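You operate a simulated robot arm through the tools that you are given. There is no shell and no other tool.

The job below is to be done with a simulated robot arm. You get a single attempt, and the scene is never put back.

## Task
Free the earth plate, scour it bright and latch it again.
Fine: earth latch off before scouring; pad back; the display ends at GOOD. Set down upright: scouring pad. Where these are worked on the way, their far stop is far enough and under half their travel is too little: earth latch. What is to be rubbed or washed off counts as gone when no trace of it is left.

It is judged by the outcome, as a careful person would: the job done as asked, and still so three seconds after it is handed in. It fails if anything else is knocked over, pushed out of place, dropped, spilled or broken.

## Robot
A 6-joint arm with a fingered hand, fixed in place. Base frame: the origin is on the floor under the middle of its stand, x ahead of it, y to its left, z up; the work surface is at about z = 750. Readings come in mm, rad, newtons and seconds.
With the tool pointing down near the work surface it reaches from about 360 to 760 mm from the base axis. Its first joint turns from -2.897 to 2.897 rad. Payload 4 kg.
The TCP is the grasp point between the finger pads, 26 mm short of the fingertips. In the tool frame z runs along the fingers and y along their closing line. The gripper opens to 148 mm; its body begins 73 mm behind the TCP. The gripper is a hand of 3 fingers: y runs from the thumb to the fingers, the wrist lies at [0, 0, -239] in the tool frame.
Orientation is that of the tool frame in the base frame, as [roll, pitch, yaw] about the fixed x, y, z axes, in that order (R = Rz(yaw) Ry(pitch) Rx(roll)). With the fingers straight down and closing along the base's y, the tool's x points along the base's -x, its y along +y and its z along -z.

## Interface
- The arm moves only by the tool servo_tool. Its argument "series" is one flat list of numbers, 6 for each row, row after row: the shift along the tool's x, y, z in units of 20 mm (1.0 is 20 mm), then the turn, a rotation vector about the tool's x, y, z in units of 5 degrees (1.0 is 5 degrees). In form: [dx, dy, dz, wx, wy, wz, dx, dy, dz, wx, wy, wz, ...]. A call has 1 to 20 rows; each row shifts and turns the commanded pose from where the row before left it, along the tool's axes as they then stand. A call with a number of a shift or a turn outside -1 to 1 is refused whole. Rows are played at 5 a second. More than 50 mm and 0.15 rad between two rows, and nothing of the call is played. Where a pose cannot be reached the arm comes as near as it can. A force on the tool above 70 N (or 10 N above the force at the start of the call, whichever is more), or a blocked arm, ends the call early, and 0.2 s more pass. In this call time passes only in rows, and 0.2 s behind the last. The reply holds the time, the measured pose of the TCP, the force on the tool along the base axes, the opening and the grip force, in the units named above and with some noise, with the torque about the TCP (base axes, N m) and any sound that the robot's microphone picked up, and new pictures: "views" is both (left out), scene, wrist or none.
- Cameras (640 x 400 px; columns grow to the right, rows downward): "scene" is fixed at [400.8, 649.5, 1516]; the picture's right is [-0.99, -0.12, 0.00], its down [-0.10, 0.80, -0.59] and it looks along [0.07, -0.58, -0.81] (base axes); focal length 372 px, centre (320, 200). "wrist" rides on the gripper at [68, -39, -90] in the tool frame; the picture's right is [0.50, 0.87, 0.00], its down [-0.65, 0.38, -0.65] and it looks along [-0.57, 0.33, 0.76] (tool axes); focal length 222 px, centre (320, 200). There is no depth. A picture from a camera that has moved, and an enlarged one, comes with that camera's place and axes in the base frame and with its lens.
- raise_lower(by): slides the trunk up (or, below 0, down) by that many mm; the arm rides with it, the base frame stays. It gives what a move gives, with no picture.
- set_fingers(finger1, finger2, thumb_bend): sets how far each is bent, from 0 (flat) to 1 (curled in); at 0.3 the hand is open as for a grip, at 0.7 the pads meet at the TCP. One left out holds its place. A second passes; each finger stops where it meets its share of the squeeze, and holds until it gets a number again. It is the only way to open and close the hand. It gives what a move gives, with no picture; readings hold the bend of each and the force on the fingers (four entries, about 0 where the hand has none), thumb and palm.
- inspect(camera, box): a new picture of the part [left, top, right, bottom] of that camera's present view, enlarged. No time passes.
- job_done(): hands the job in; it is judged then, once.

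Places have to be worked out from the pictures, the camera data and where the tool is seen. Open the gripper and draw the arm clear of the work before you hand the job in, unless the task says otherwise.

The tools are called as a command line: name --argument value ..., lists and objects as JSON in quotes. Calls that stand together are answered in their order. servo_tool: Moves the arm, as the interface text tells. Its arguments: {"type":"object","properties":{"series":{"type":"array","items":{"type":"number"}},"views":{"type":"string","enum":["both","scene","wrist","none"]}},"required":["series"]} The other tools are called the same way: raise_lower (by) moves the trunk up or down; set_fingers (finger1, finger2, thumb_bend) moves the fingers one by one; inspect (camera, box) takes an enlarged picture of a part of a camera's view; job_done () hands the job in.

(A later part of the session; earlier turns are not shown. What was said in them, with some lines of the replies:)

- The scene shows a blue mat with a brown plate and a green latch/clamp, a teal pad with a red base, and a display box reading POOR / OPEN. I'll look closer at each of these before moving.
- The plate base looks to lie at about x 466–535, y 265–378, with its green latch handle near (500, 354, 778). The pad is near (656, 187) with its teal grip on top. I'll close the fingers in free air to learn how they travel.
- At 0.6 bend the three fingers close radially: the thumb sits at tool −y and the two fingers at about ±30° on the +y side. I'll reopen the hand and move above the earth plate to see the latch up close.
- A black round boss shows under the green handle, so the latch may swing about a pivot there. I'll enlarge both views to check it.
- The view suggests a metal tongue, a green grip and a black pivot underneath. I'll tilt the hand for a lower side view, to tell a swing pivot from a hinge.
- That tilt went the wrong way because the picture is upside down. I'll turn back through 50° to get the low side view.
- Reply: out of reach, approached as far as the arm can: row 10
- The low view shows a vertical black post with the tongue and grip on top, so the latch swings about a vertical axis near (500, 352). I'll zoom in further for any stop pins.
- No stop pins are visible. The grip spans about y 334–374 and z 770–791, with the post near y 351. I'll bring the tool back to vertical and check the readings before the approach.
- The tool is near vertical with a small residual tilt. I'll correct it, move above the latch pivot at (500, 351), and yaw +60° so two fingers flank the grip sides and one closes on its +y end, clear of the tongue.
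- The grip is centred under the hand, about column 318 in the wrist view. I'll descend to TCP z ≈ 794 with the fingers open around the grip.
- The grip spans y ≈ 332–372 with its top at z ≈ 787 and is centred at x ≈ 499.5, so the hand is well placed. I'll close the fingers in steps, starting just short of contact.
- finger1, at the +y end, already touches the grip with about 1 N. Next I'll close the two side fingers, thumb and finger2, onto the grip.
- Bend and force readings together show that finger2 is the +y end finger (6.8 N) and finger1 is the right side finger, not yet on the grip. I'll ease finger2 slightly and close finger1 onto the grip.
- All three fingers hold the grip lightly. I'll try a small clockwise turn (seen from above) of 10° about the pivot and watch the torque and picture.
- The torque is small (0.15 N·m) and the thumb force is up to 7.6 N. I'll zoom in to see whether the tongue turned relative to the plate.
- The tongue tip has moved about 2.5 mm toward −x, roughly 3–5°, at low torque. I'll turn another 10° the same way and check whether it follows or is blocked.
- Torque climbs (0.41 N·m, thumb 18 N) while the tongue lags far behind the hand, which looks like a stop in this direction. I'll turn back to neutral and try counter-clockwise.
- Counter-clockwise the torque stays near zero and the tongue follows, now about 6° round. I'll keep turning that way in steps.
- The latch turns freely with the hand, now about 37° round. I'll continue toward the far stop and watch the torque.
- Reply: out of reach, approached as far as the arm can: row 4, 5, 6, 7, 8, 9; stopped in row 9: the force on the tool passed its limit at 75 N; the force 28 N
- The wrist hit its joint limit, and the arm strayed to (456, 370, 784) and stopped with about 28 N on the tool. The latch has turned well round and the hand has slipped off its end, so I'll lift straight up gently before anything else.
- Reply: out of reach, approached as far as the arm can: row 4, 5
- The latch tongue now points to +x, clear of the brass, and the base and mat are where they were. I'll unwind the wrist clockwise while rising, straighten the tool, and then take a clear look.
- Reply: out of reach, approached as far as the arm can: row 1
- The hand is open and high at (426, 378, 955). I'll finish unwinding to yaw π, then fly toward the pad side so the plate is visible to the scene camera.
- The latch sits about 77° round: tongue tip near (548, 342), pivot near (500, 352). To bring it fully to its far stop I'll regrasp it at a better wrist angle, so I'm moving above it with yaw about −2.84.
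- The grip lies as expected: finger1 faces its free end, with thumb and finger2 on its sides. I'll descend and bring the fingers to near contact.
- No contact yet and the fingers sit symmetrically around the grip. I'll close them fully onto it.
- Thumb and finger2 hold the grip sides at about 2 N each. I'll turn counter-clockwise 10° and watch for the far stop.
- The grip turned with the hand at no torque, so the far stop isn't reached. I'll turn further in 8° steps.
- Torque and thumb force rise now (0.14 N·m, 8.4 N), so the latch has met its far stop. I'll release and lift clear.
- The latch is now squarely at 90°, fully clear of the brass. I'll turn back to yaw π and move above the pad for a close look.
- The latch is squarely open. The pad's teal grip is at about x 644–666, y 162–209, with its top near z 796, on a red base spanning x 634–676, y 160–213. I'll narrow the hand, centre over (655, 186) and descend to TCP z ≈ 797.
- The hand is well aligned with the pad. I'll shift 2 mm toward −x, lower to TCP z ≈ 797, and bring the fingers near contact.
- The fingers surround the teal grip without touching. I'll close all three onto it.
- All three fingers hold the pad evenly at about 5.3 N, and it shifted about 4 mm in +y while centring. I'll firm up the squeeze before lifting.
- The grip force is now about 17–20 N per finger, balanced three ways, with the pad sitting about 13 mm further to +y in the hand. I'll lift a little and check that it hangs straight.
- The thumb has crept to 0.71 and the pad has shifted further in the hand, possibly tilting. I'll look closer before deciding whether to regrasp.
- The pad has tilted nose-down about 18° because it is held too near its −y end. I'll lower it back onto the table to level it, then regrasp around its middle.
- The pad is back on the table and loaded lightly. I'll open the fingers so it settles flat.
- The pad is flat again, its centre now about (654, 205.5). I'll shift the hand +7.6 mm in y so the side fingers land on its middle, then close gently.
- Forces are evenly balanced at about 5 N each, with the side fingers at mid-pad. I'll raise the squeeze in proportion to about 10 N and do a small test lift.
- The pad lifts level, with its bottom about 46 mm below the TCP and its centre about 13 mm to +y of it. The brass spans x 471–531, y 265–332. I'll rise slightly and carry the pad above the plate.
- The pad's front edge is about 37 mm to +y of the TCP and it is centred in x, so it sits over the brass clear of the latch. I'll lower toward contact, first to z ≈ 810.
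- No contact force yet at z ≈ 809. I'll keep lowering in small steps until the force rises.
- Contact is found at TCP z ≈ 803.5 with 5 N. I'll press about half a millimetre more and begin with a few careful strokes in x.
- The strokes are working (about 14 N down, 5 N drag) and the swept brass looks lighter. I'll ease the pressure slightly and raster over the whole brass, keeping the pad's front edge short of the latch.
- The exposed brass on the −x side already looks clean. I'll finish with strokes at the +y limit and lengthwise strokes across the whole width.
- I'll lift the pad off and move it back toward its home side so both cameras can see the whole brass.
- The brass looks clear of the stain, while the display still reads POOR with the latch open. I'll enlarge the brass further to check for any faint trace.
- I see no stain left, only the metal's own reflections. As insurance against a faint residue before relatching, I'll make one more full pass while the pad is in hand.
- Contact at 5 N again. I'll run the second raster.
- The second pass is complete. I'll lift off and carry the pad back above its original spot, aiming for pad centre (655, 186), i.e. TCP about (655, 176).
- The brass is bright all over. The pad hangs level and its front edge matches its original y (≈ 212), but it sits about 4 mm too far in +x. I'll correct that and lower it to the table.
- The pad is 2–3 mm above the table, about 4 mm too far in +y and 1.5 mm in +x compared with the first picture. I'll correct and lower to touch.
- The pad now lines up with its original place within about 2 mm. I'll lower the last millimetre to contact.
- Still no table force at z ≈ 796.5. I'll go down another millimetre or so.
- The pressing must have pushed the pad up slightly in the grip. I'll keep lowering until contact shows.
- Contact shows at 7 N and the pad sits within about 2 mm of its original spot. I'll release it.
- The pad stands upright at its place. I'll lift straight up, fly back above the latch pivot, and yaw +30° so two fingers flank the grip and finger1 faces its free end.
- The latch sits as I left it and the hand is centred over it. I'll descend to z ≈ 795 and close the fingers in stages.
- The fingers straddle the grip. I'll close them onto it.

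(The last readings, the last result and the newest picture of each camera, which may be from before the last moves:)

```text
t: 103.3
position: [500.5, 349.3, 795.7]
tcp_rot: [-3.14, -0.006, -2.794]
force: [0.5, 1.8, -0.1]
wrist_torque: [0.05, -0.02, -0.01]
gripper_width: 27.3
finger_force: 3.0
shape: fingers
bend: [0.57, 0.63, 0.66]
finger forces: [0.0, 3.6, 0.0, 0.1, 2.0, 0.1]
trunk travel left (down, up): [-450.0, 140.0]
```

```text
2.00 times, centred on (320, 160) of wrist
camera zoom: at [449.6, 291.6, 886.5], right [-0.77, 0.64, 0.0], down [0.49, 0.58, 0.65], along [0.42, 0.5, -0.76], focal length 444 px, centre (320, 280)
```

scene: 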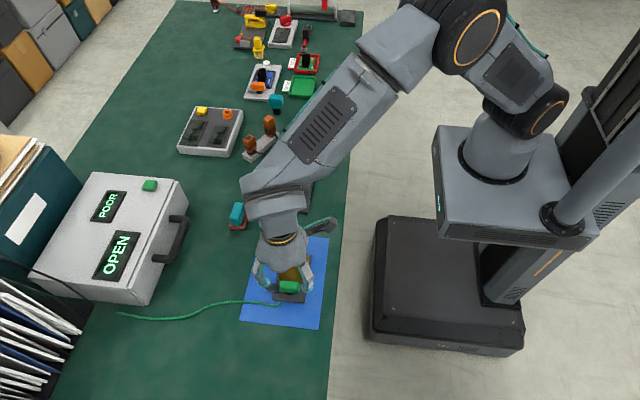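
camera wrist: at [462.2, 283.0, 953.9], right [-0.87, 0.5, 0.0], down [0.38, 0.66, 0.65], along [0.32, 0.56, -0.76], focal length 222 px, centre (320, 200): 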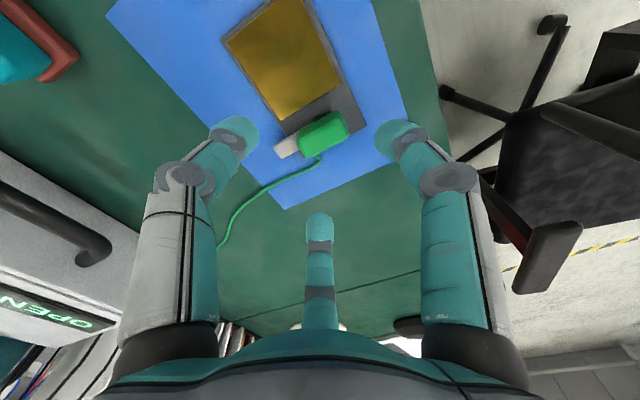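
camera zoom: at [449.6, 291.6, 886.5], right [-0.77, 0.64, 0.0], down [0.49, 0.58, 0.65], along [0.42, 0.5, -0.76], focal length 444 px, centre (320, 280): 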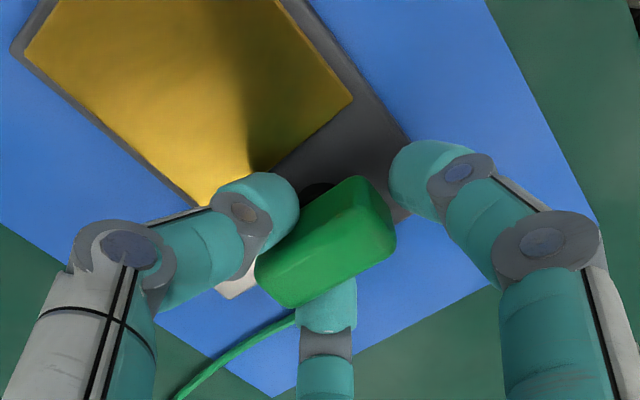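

The latch follows with almost no torque. I'll continue clockwise another 30° and check.

servo_tool --series '[0, 0, 0, 0, 0, 0.6, 0, 0, 0, 0, 0, 0.6, 0, 0, 0, 0, 0, 0.6, 0, 0, 0, 0, 0, 0.6, 0, 0, 0, 0, 0, 0.6, 0, 0, 0, 0, 0, 0.6, 0, 0, 0, 0, 0, 0.6, 0, 0, 0, 0, 0, 0.6, 0, 0, 0, 0, 0, 0.6, 0, 0, 0, 0, 0, 0.6]' --views "none"

inspect --camera "wrist" --box '[240, 60, 400, 260]'

```text
t: 105.5
position: [499.4, 350.7, 794.6]
tcp_rot: [-3.138, -0.004, 2.969]
force: [-0.4, 0.6, -1.0]
wrist_torque: [0.03, 0.0, 0.02]
gripper_width: 26.8
finger_force: 3.3
shape: fingers
bend: [0.57, 0.63, 0.66]
finger forces: [0.0, 3.8, 0.0, 0.0, 2.2, 0.0]
trunk travel left (down, up): [-450.0, 140.0]
```

```text
2.00 times, centred on (320, 160) of wrist
camera zoom: at [426.6, 324.6, 886.5], right [-0.34, 0.94, 0.0], down [0.71, 0.26, 0.65], along [0.61, 0.22, -0.76], focal length 444 px, centre (320, 280)
```

zoom: 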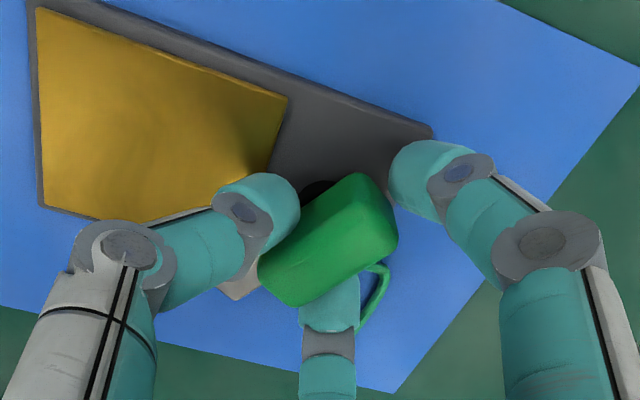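

The latch keeps following smoothly. I'll turn another 36° clockwise.

servo_tool --series '[0, 0, 0, 0, 0, 0.6, 0, 0, 0, 0, 0, 0.6, 0, 0, 0, 0, 0, 0.6, 0, 0, 0, 0, 0, 0.6, 0, 0, 0, 0, 0, 0.6, 0, 0, 0, 0, 0, 0.6, 0, 0, 0, 0, 0, 0.6, 0, 0, 0, 0, 0, 0.6, 0, 0, 0, 0, 0, 0.6, 0, 0, 0, 0, 0, 0.6, 0, 0, 0, 0, 0, 0.6, 0, 0, 0, 0, 0, 0.6]' --views "none"

inspect --camera "wrist" --box '[240, 60, 400, 260]'

inspect --camera "scene" --box '[30, 150, 210, 310]'

```text
t: 108.1
position: [500.8, 350.7, 795.8]
tcp_rot: [-3.135, 0.002, 2.338]
force: [0.2, 2.1, -1.1]
wrist_torque: [0.02, 0.02, 0.05]
gripper_width: 26.7
finger_force: 3.1
shape: fingers
bend: [0.57, 0.64, 0.66]
finger forces: [0.1, 4.1, 0.1, 0.0, 2.7, 0.0]
trunk travel left (down, up): [-450.0, 140.0]
```

```text
2.00 times, centred on (320, 160) of wrist
camera zoom: at [424.7, 372.3, 886.1], right [0.28, 0.96, 0.0], down [0.73, -0.21, 0.65], along [0.63, -0.18, -0.76], focal length 444 px, centre (320, 280)
```

zoom: 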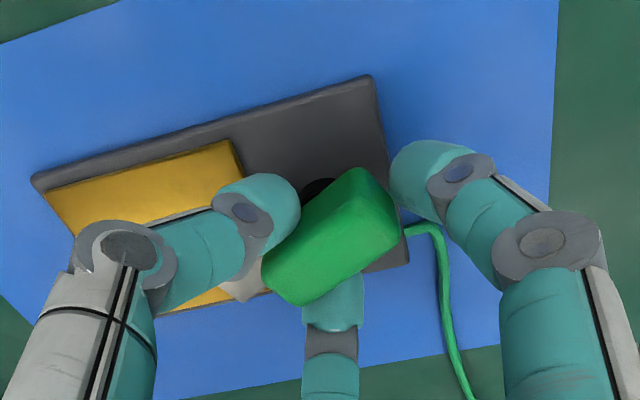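

```text
2.50 times, centred on (120, 230) of scene
camera zoom: at [400.8, 649.5, 1516.0], right [-0.99, -0.12, 0.0], down [-0.1, 0.8, -0.59], along [0.07, -0.58, -0.81], focal length 929 px, centre (820, 125)
```

zoom: 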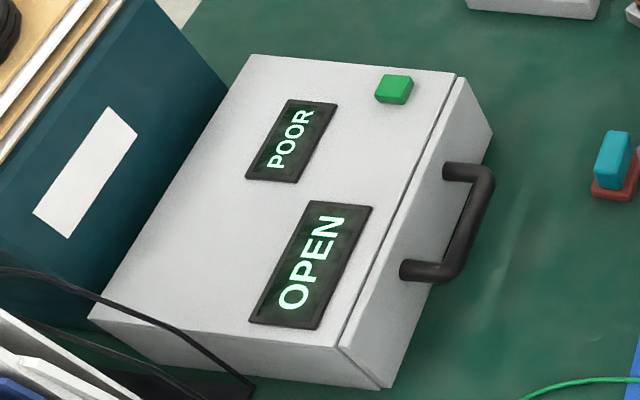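

About 76° turned, with torque still low. I'll do the last stretch in smaller steps and watch for the closed stop.

servo_tool --series '[0, 0, 0, 0, 0, 0.5, 0, 0, 0, 0, 0, 0.5, 0, 0, 0, 0, 0, 0.5, 0, 0, 0, 0, 0, 0.5]' --views "none"

servo_tool --series '[0, 0, 0, 0, 0, 0.4, 0, 0, 0, 0, 0, 0.4, 0, 0, 0, 0, 0, 0.4]' --views "none"

inspect --camera "wrist" --box '[240, 60, 400, 260]'

inspect --camera "scene" --box '[30, 150, 210, 310]'

```text
t: 109.1
position: [499.6, 350.5, 794.9]
tcp_rot: [-3.135, -0.001, 2.162]
force: [-0.8, 2.9, -1.1]
wrist_torque: [0.09, 0.0, 0.03]
gripper_width: 27.2
finger_force: 3.5
shape: fingers
bend: [0.57, 0.64, 0.66]
finger forces: [0.2, 3.8, 0.0, 0.0, 3.2, 0.0]
trunk travel left (down, up): [-450.0, 140.0]
```

```text
t: 109.9
position: [500.3, 350.7, 796.4]
tcp_rot: [-3.137, 0.001, 2.06]
force: [0.8, 0.5, -1.1]
wrist_torque: [-0.01, 0.03, 0.0]
gripper_width: 27.2
finger_force: 3.5
shape: fingers
bend: [0.57, 0.64, 0.66]
finger forces: [0.0, 3.6, 0.1, 0.0, 3.1, 0.1]
trunk travel left (down, up): [-450.0, 140.0]
```

```text
2.00 times, centred on (320, 160) of wrist
camera zoom: at [433.7, 392.5, 886.0], right [0.53, 0.85, -0.01], down [0.64, -0.4, 0.65], along [0.55, -0.35, -0.76], focal length 444 px, centre (320, 280)
```

zoom: 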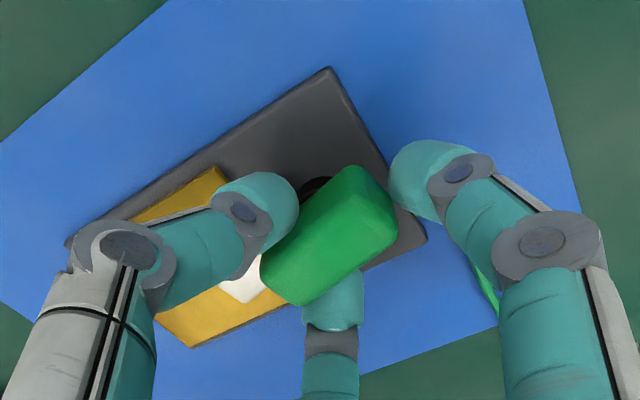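

```text
2.50 times, centred on (120, 230) of scene
camera zoom: at [400.8, 649.5, 1516.0], right [-0.99, -0.12, 0.0], down [-0.1, 0.8, -0.59], along [0.07, -0.58, -0.81], focal length 929 px, centre (820, 125)
```

zoom: 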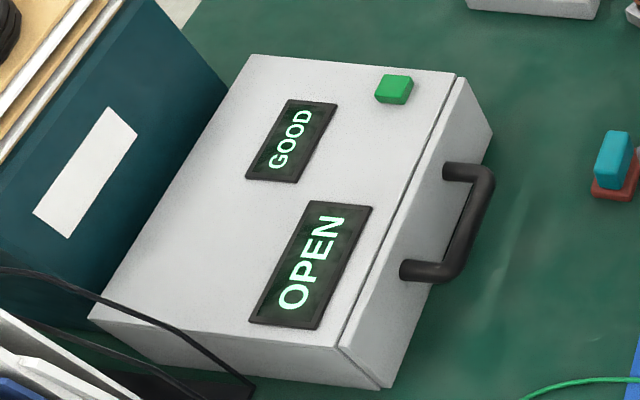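

The display now reads GOOD. I'll keep turning gently until the latch meets its closed stop, so it is fully home.

servo_tool --series '[0, 0, 0, 0, 0, 0.4, 0, 0, 0, 0, 0, 0.4, 0, 0, 0, 0, 0, 0.4]' --views "none"

servo_tool --series '[0, 0, 0, 0, 0, 0.4, 0, 0, 0, 0, 0, 0.4]' --views "none"

inspect --camera "wrist" --box '[240, 60, 400, 260]'

```text
t: 110.7
position: [499.9, 349.6, 795.0]
tcp_rot: [-3.136, 0.001, 1.954]
force: [0.7, 1.1, -1.7]
wrist_torque: [0.07, 0.03, 0.04]
gripper_width: 27.4
finger_force: 3.1
shape: fingers
bend: [0.57, 0.64, 0.66]
finger forces: [0.3, 3.4, 0.1, 0.0, 3.6, 0.0]
trunk travel left (down, up): [-450.0, 140.0]
```

```text
t: 111.3
position: [500.5, 350.1, 795.7]
tcp_rot: [-3.137, 0.003, 1.886]
force: [0.5, 1.6, -2.4]
wrist_torque: [0.06, 0.01, 0.03]
gripper_width: 27.6
finger_force: 3.2
shape: fingers
bend: [0.57, 0.64, 0.66]
finger forces: [0.1, 3.3, 0.1, 0.0, 3.1, 0.0]
trunk travel left (down, up): [-450.0, 140.0]
```

```text
2.00 times, centred on (320, 160) of wrist
camera zoom: at [442.1, 403.3, 886.4], right [0.67, 0.74, -0.01], down [0.56, -0.5, 0.65], along [0.48, -0.44, -0.76], focal length 444 px, centre (320, 280)
```

zoom: 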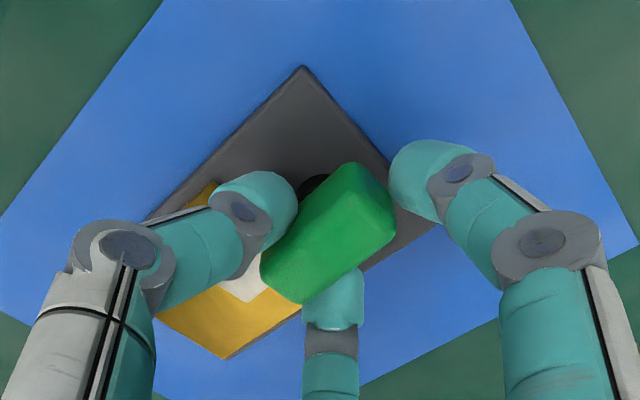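

By my estimate the grip still lags about 9° short of straight, though the display says GOOD. Torque is still tiny, so I'll keep turning in small steps.

servo_tool --series '[0, 0, 0, 0, 0, 0.5, 0, 0, 0, 0, 0, 0.5]' --views "none"

servo_tool --series '[0, 0, 0, 0, 0, 0.5, 0, 0, 0, 0, 0, 0.5]' --views "none"

inspect --camera "wrist" --box '[240, 60, 400, 260]'

```text
t: 111.9
position: [500.6, 348.7, 795.9]
tcp_rot: [-3.137, 0.002, 1.799]
force: [-0.6, 1.9, -2.3]
wrist_torque: [0.08, 0.01, 0.02]
gripper_width: 27.8
finger_force: 3.6
shape: fingers
bend: [0.57, 0.64, 0.66]
finger forces: [0.4, 3.2, 0.1, 0.1, 3.4, 0.0]
trunk travel left (down, up): [-450.0, 140.0]
```

```text
t: 112.5
position: [500.0, 349.5, 794.4]
tcp_rot: [-3.137, 0.004, 1.71]
force: [0.9, 2.7, -2.1]
wrist_torque: [0.08, -0.01, 0.09]
gripper_width: 27.6
finger_force: 3.5
shape: fingers
bend: [0.57, 0.64, 0.66]
finger forces: [0.8, 4.1, 0.0, 0.0, 2.6, 0.0]
trunk travel left (down, up): [-450.0, 140.0]
```

```text
2.00 times, centred on (320, 160) of wrist
camera zoom: at [452.1, 412.1, 886.3], right [0.79, 0.62, -0.01], down [0.47, -0.59, 0.65], along [0.4, -0.52, -0.76], focal length 444 px, centre (320, 280)
```

zoom: 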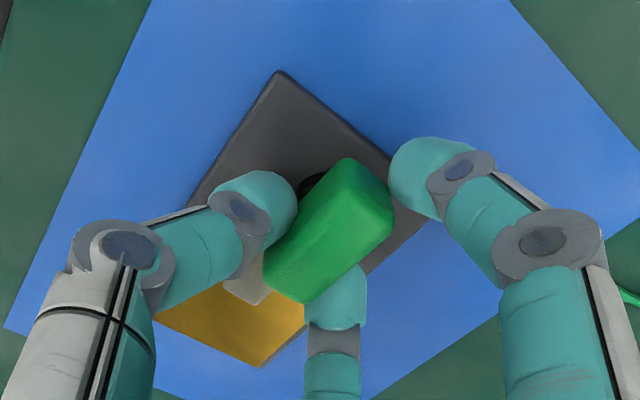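

The grip now lies straight along y and the torque is starting to rise. I'll turn one small step more to confirm the stop.

servo_tool --series '[0, 0, 0, 0, 0, 0.4, 0, 0, 0, 0, 0, 0.4]' --views "none"

inspect --camera "scene" --box '[30, 150, 210, 310]'

```text
t: 113.1
position: [501.0, 350.0, 795.3]
tcp_rot: [-3.139, 0.002, 1.641]
force: [2.8, 1.2, 0.8]
wrist_torque: [0.03, -0.04, 0.11]
gripper_width: 27.8
finger_force: 3.9
shape: fingers
bend: [0.56, 0.64, 0.66]
finger forces: [0.8, 5.1, 0.1, 0.0, 2.5, 0.0]
trunk travel left (down, up): [-450.0, 140.0]
```

```text
2.50 times, centred on (120, 230) of scene
camera zoom: at [400.8, 649.5, 1516.0], right [-0.99, -0.12, 0.0], down [-0.1, 0.8, -0.59], along [0.07, -0.58, -0.81], focal length 929 px, centre (820, 125)
```

zoom: 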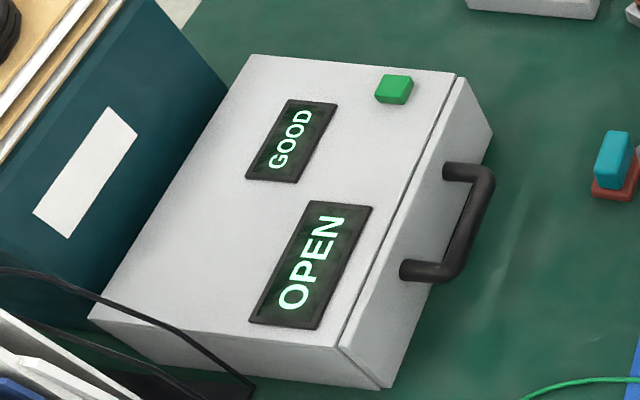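

The torque rise (0.11 N·m) confirms the closed stop, and the display holds at GOOD. I'll open the fingers and lift clear.

set_fingers --finger1 0.45 --finger2 0.45 --thumb_bend 0.45

servo_tool --series '[0, 0, -0.6, 0, 0, 0, 0, 0, -1, 0, 0, 0, 0, 0, -1, 0, 0, 0, 0, 0, -1, 0, 0, 0, 0, 0, -1, 0, 0, 0, 0, 0, -1, 0, 0, 0]' --views "both"

```text
t: 114.1
position: [499.4, 350.2, 795.3]
tcp_rot: [-3.137, 0.004, 1.64]
force: [-0.1, -0.1, 0.2]
wrist_torque: [0.02, 0.01, -0.03]
gripper_width: 78.1
finger_force: 0.1
shape: fingers
bend: [0.45, 0.45, 0.45]
finger forces: [0.0, 0.0, 0.0, 0.0, 0.0, 0.0]
trunk travel left (down, up): [-450.0, 140.0]
```

```text
t: 115.5
position: [501.2, 348.6, 908.2]
tcp_rot: [-3.139, 0.004, 1.64]
force: [-0.1, -0.7, -0.1]
wrist_torque: [0.0, -0.01, 0.02]
gripper_width: 77.9
finger_force: 0.0
shape: fingers
bend: [0.45, 0.45, 0.45]
finger forces: [0.0, 0.0, 0.0, 0.0, 0.0, 0.0]
trunk travel left (down, up): [-450.0, 140.0]
camera wrist: at [457.1, 414.6, 998.3], right [0.83, 0.56, -0.01], down [0.43, -0.62, 0.65], along [0.36, -0.54, -0.76], focal length 222 px, centre (320, 200)
```

scene: 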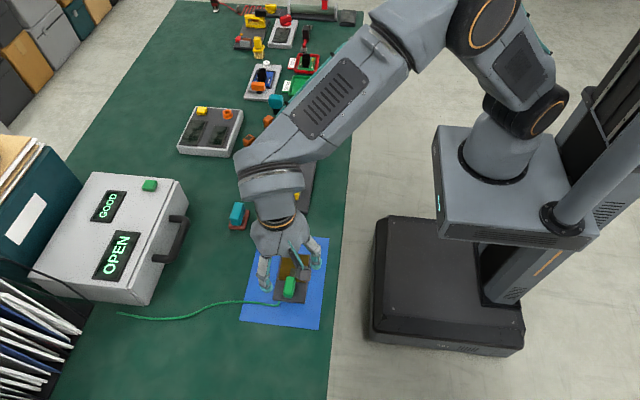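
wrist: 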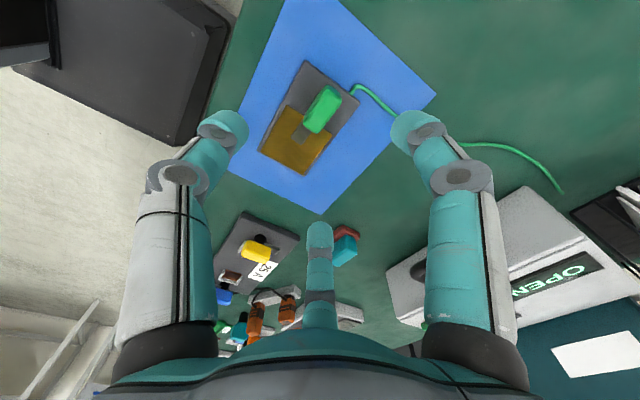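

The display stays at GOOD. I'll rise, unwind the wrist and withdraw toward the starting pose so I can inspect everything unobstructed.

servo_tool --series '[0, 0, -0.6, 0, 0, -0.955, 0, 0, -0.6, 0, 0, -0.955, 0, 0, -0.6, 0, 0, -0.955, 0, 0, -0.6, 0, 0, -0.955, 0, 0, -0.6, 0, 0, -0.955, 0, 0, -0.6, 0, 0, -0.955, 0, 0, -0.6, 0, 0, -0.955, 0, 0, -0.6, 0, 0, -0.955, 0, 0, -0.6, 0, 0, -0.955, 0, 0, -0.6, 0, 0, -0.955, 0, 0, -0.6, 0, 0, -0.955, 0, 0, -0.6, 0, 0, -0.955, 0, 0, -0.6, 0, 0, -0.955, 0, 0, -0.6, 0, 0, -0.955, 0, 0, -0.6, 0, 0, -0.955, 0, 0, -0.6, 0, 0, -0.955, 0, 0, -0.6, 0, 0, -0.955, 0, 0, -0.6, 0, 0, -0.955]' --views "none"

servo_tool --series '[0.33, -0.91, 0, 0, 0, 0, 0.33, -0.91, 0, 0, 0, 0, 0.33, -0.91, 0, 0, 0, 0, 0.33, -0.91, 0, 0, 0, 0, 0.33, -0.91, 0, 0, 0, 0, 0.33, -0.91, 0, 0, 0, 0, 0.33, -0.91, 0, 0, 0, 0, 0.33, -0.91, 0, 0, 0, 0]' --views "both"

set_fingers --finger1 0.3 --finger2 0.3 --thumb_bend 0.3

inspect --camera "scene" --box '[220, 220, 350, 340]'

inspect --camera "scene" --box '[215, 195, 265, 235]'

inspect --camera "scene" --box '[270, 245, 320, 305]'

inspect --camera "wrist" --box '[220, 50, 430, 200]'

```text
t: 119.3
position: [500.6, 350.6, 1122.7]
tcp_rot: [-3.138, -0.004, 3.139]
force: [0.0, -0.6, 0.3]
wrist_torque: [0.02, -0.02, 0.0]
gripper_width: 78.2
finger_force: 0.1
shape: fingers
bend: [0.45, 0.45, 0.45]
finger forces: [0.0, 0.1, 0.0, 0.0, 0.0, 0.0]
trunk travel left (down, up): [-450.0, 140.0]
```

```text
t: 121.1
position: [447.9, 203.6, 1125.3]
tcp_rot: [-3.14, -0.004, 3.139]
force: [-0.5, -0.5, -0.2]
wrist_torque: [0.04, 0.0, -0.03]
gripper_width: 78.0
finger_force: 0.1
shape: fingers
bend: [0.45, 0.45, 0.45]
finger forces: [0.0, 0.0, 0.0, 0.1, 0.0, 0.0]
trunk travel left (down, up): [-450.0, 140.0]
camera wrist: at [380.7, 166.3, 1216.1], right [-0.5, 0.87, 0.0], down [0.66, 0.38, 0.65], along [0.56, 0.32, -0.76], focal length 222 px, centre (320, 200)
```

scene: 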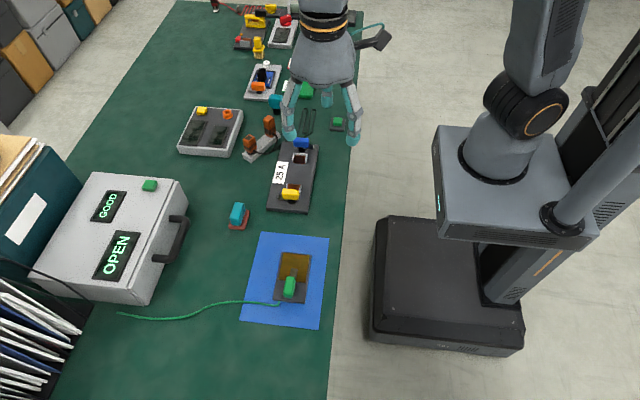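
wrist: 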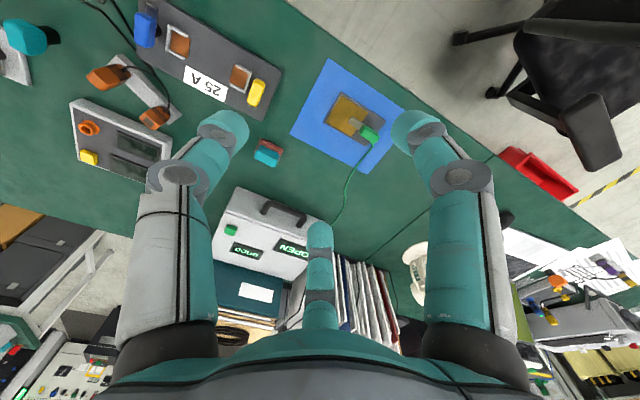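

```text
t: 122.1
position: [449.4, 204.1, 1124.1]
tcp_rot: [-3.138, -0.002, 3.14]
force: [0.7, 1.2, -0.1]
wrist_torque: [0.0, 0.03, 0.0]
gripper_width: 126.5
finger_force: 0.1
shape: fingers
bend: [0.3, 0.3, 0.3]
finger forces: [0.1, 0.1, 0.1, 0.1, 0.0, 0.0]
trunk travel left (down, up): [-450.0, 140.0]
```

```text
3.33 times, centred on (285, 280) of scene
camera zoom: at [400.8, 649.5, 1516.0], right [-0.99, -0.12, 0.0], down [-0.1, 0.8, -0.59], along [0.07, -0.58, -0.81], focal length 1239 px, centre (437, -67)
```

zoom: 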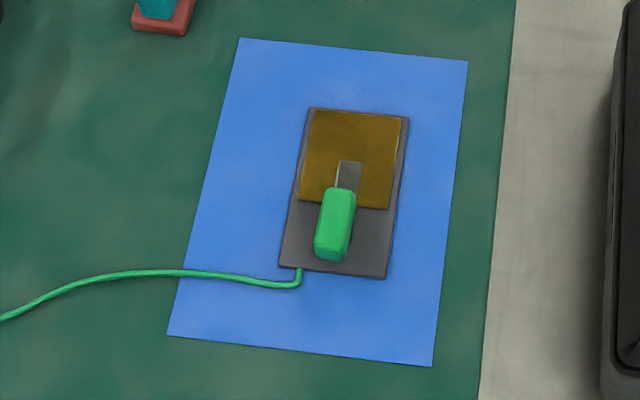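

```text
10.00 times, centred on (240, 215) of scene
camera zoom: at [400.8, 649.5, 1516.0], right [-0.99, -0.12, 0.0], down [-0.1, 0.8, -0.59], along [0.07, -0.58, -0.81], focal length 3716 px, centre (1120, 50)
```

zoom: 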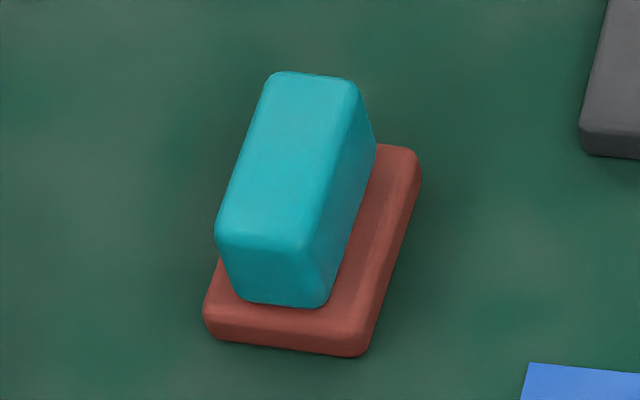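

```text
6.67 times, centred on (295, 275) of scene
camera zoom: at [400.8, 649.5, 1516.0], right [-0.99, -0.12, 0.0], down [-0.1, 0.8, -0.59], along [0.07, -0.58, -0.81], focal length 2477 px, centre (487, -300)
```

zoom: 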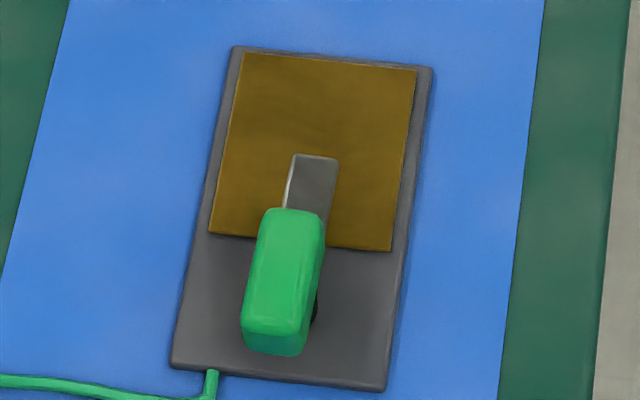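

```text
2.67 times, centred on (325, 125) of wrist
camera zoom: at [380.9, 166.5, 1216.0], right [-0.5, 0.87, 0.0], down [0.66, 0.38, 0.65], along [0.56, 0.32, -0.76], focal length 592 px, centre (307, 400)
```

zoom: 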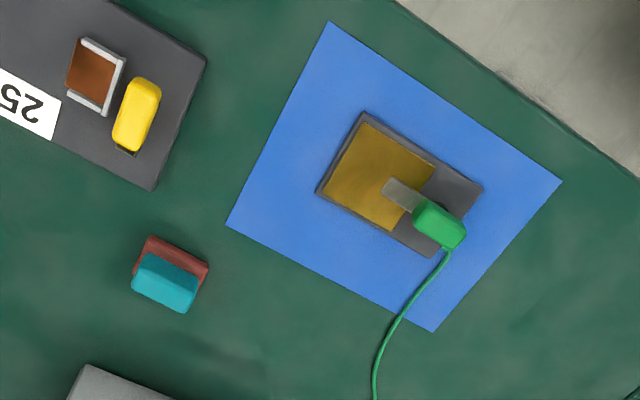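

The latch is closed straight over clean brass, the display reads GOOD, the pad stands upright in its original place, and the other objects I can see look unmoved. The hand is open and clear of the work, so I'm handing the job in.

job_done

```text
The job is handed in.
```

The earth plate is scoured clean and latched again, and the display reads GOOD. I handed the job in and have not seen the verdict.

- **Latch:** I turned it to its far stop before scouring. Afterwards I turned it back until it met its closed stop. It sits about 3° past where it started.
- **Plate:** I went over the whole brass twice with the pad. In enlarged views from both cameras I saw no trace of the stain.
- **Pad:** It stands upright within about 2 mm of its original spot, turned roughly 3°.
- **Force stop:** While I was opening the latch, the wrist reached its limit. The hand slipped off the grip, and the arm stopped itself at 75 N. The plate and mat had not moved, and I saw no damage.
- **First lift of the pad:** It tilted in the hand, so I set it down and gripped it again before scouring.

The hand is open and clear of the work, and everything else I could see was where it began.
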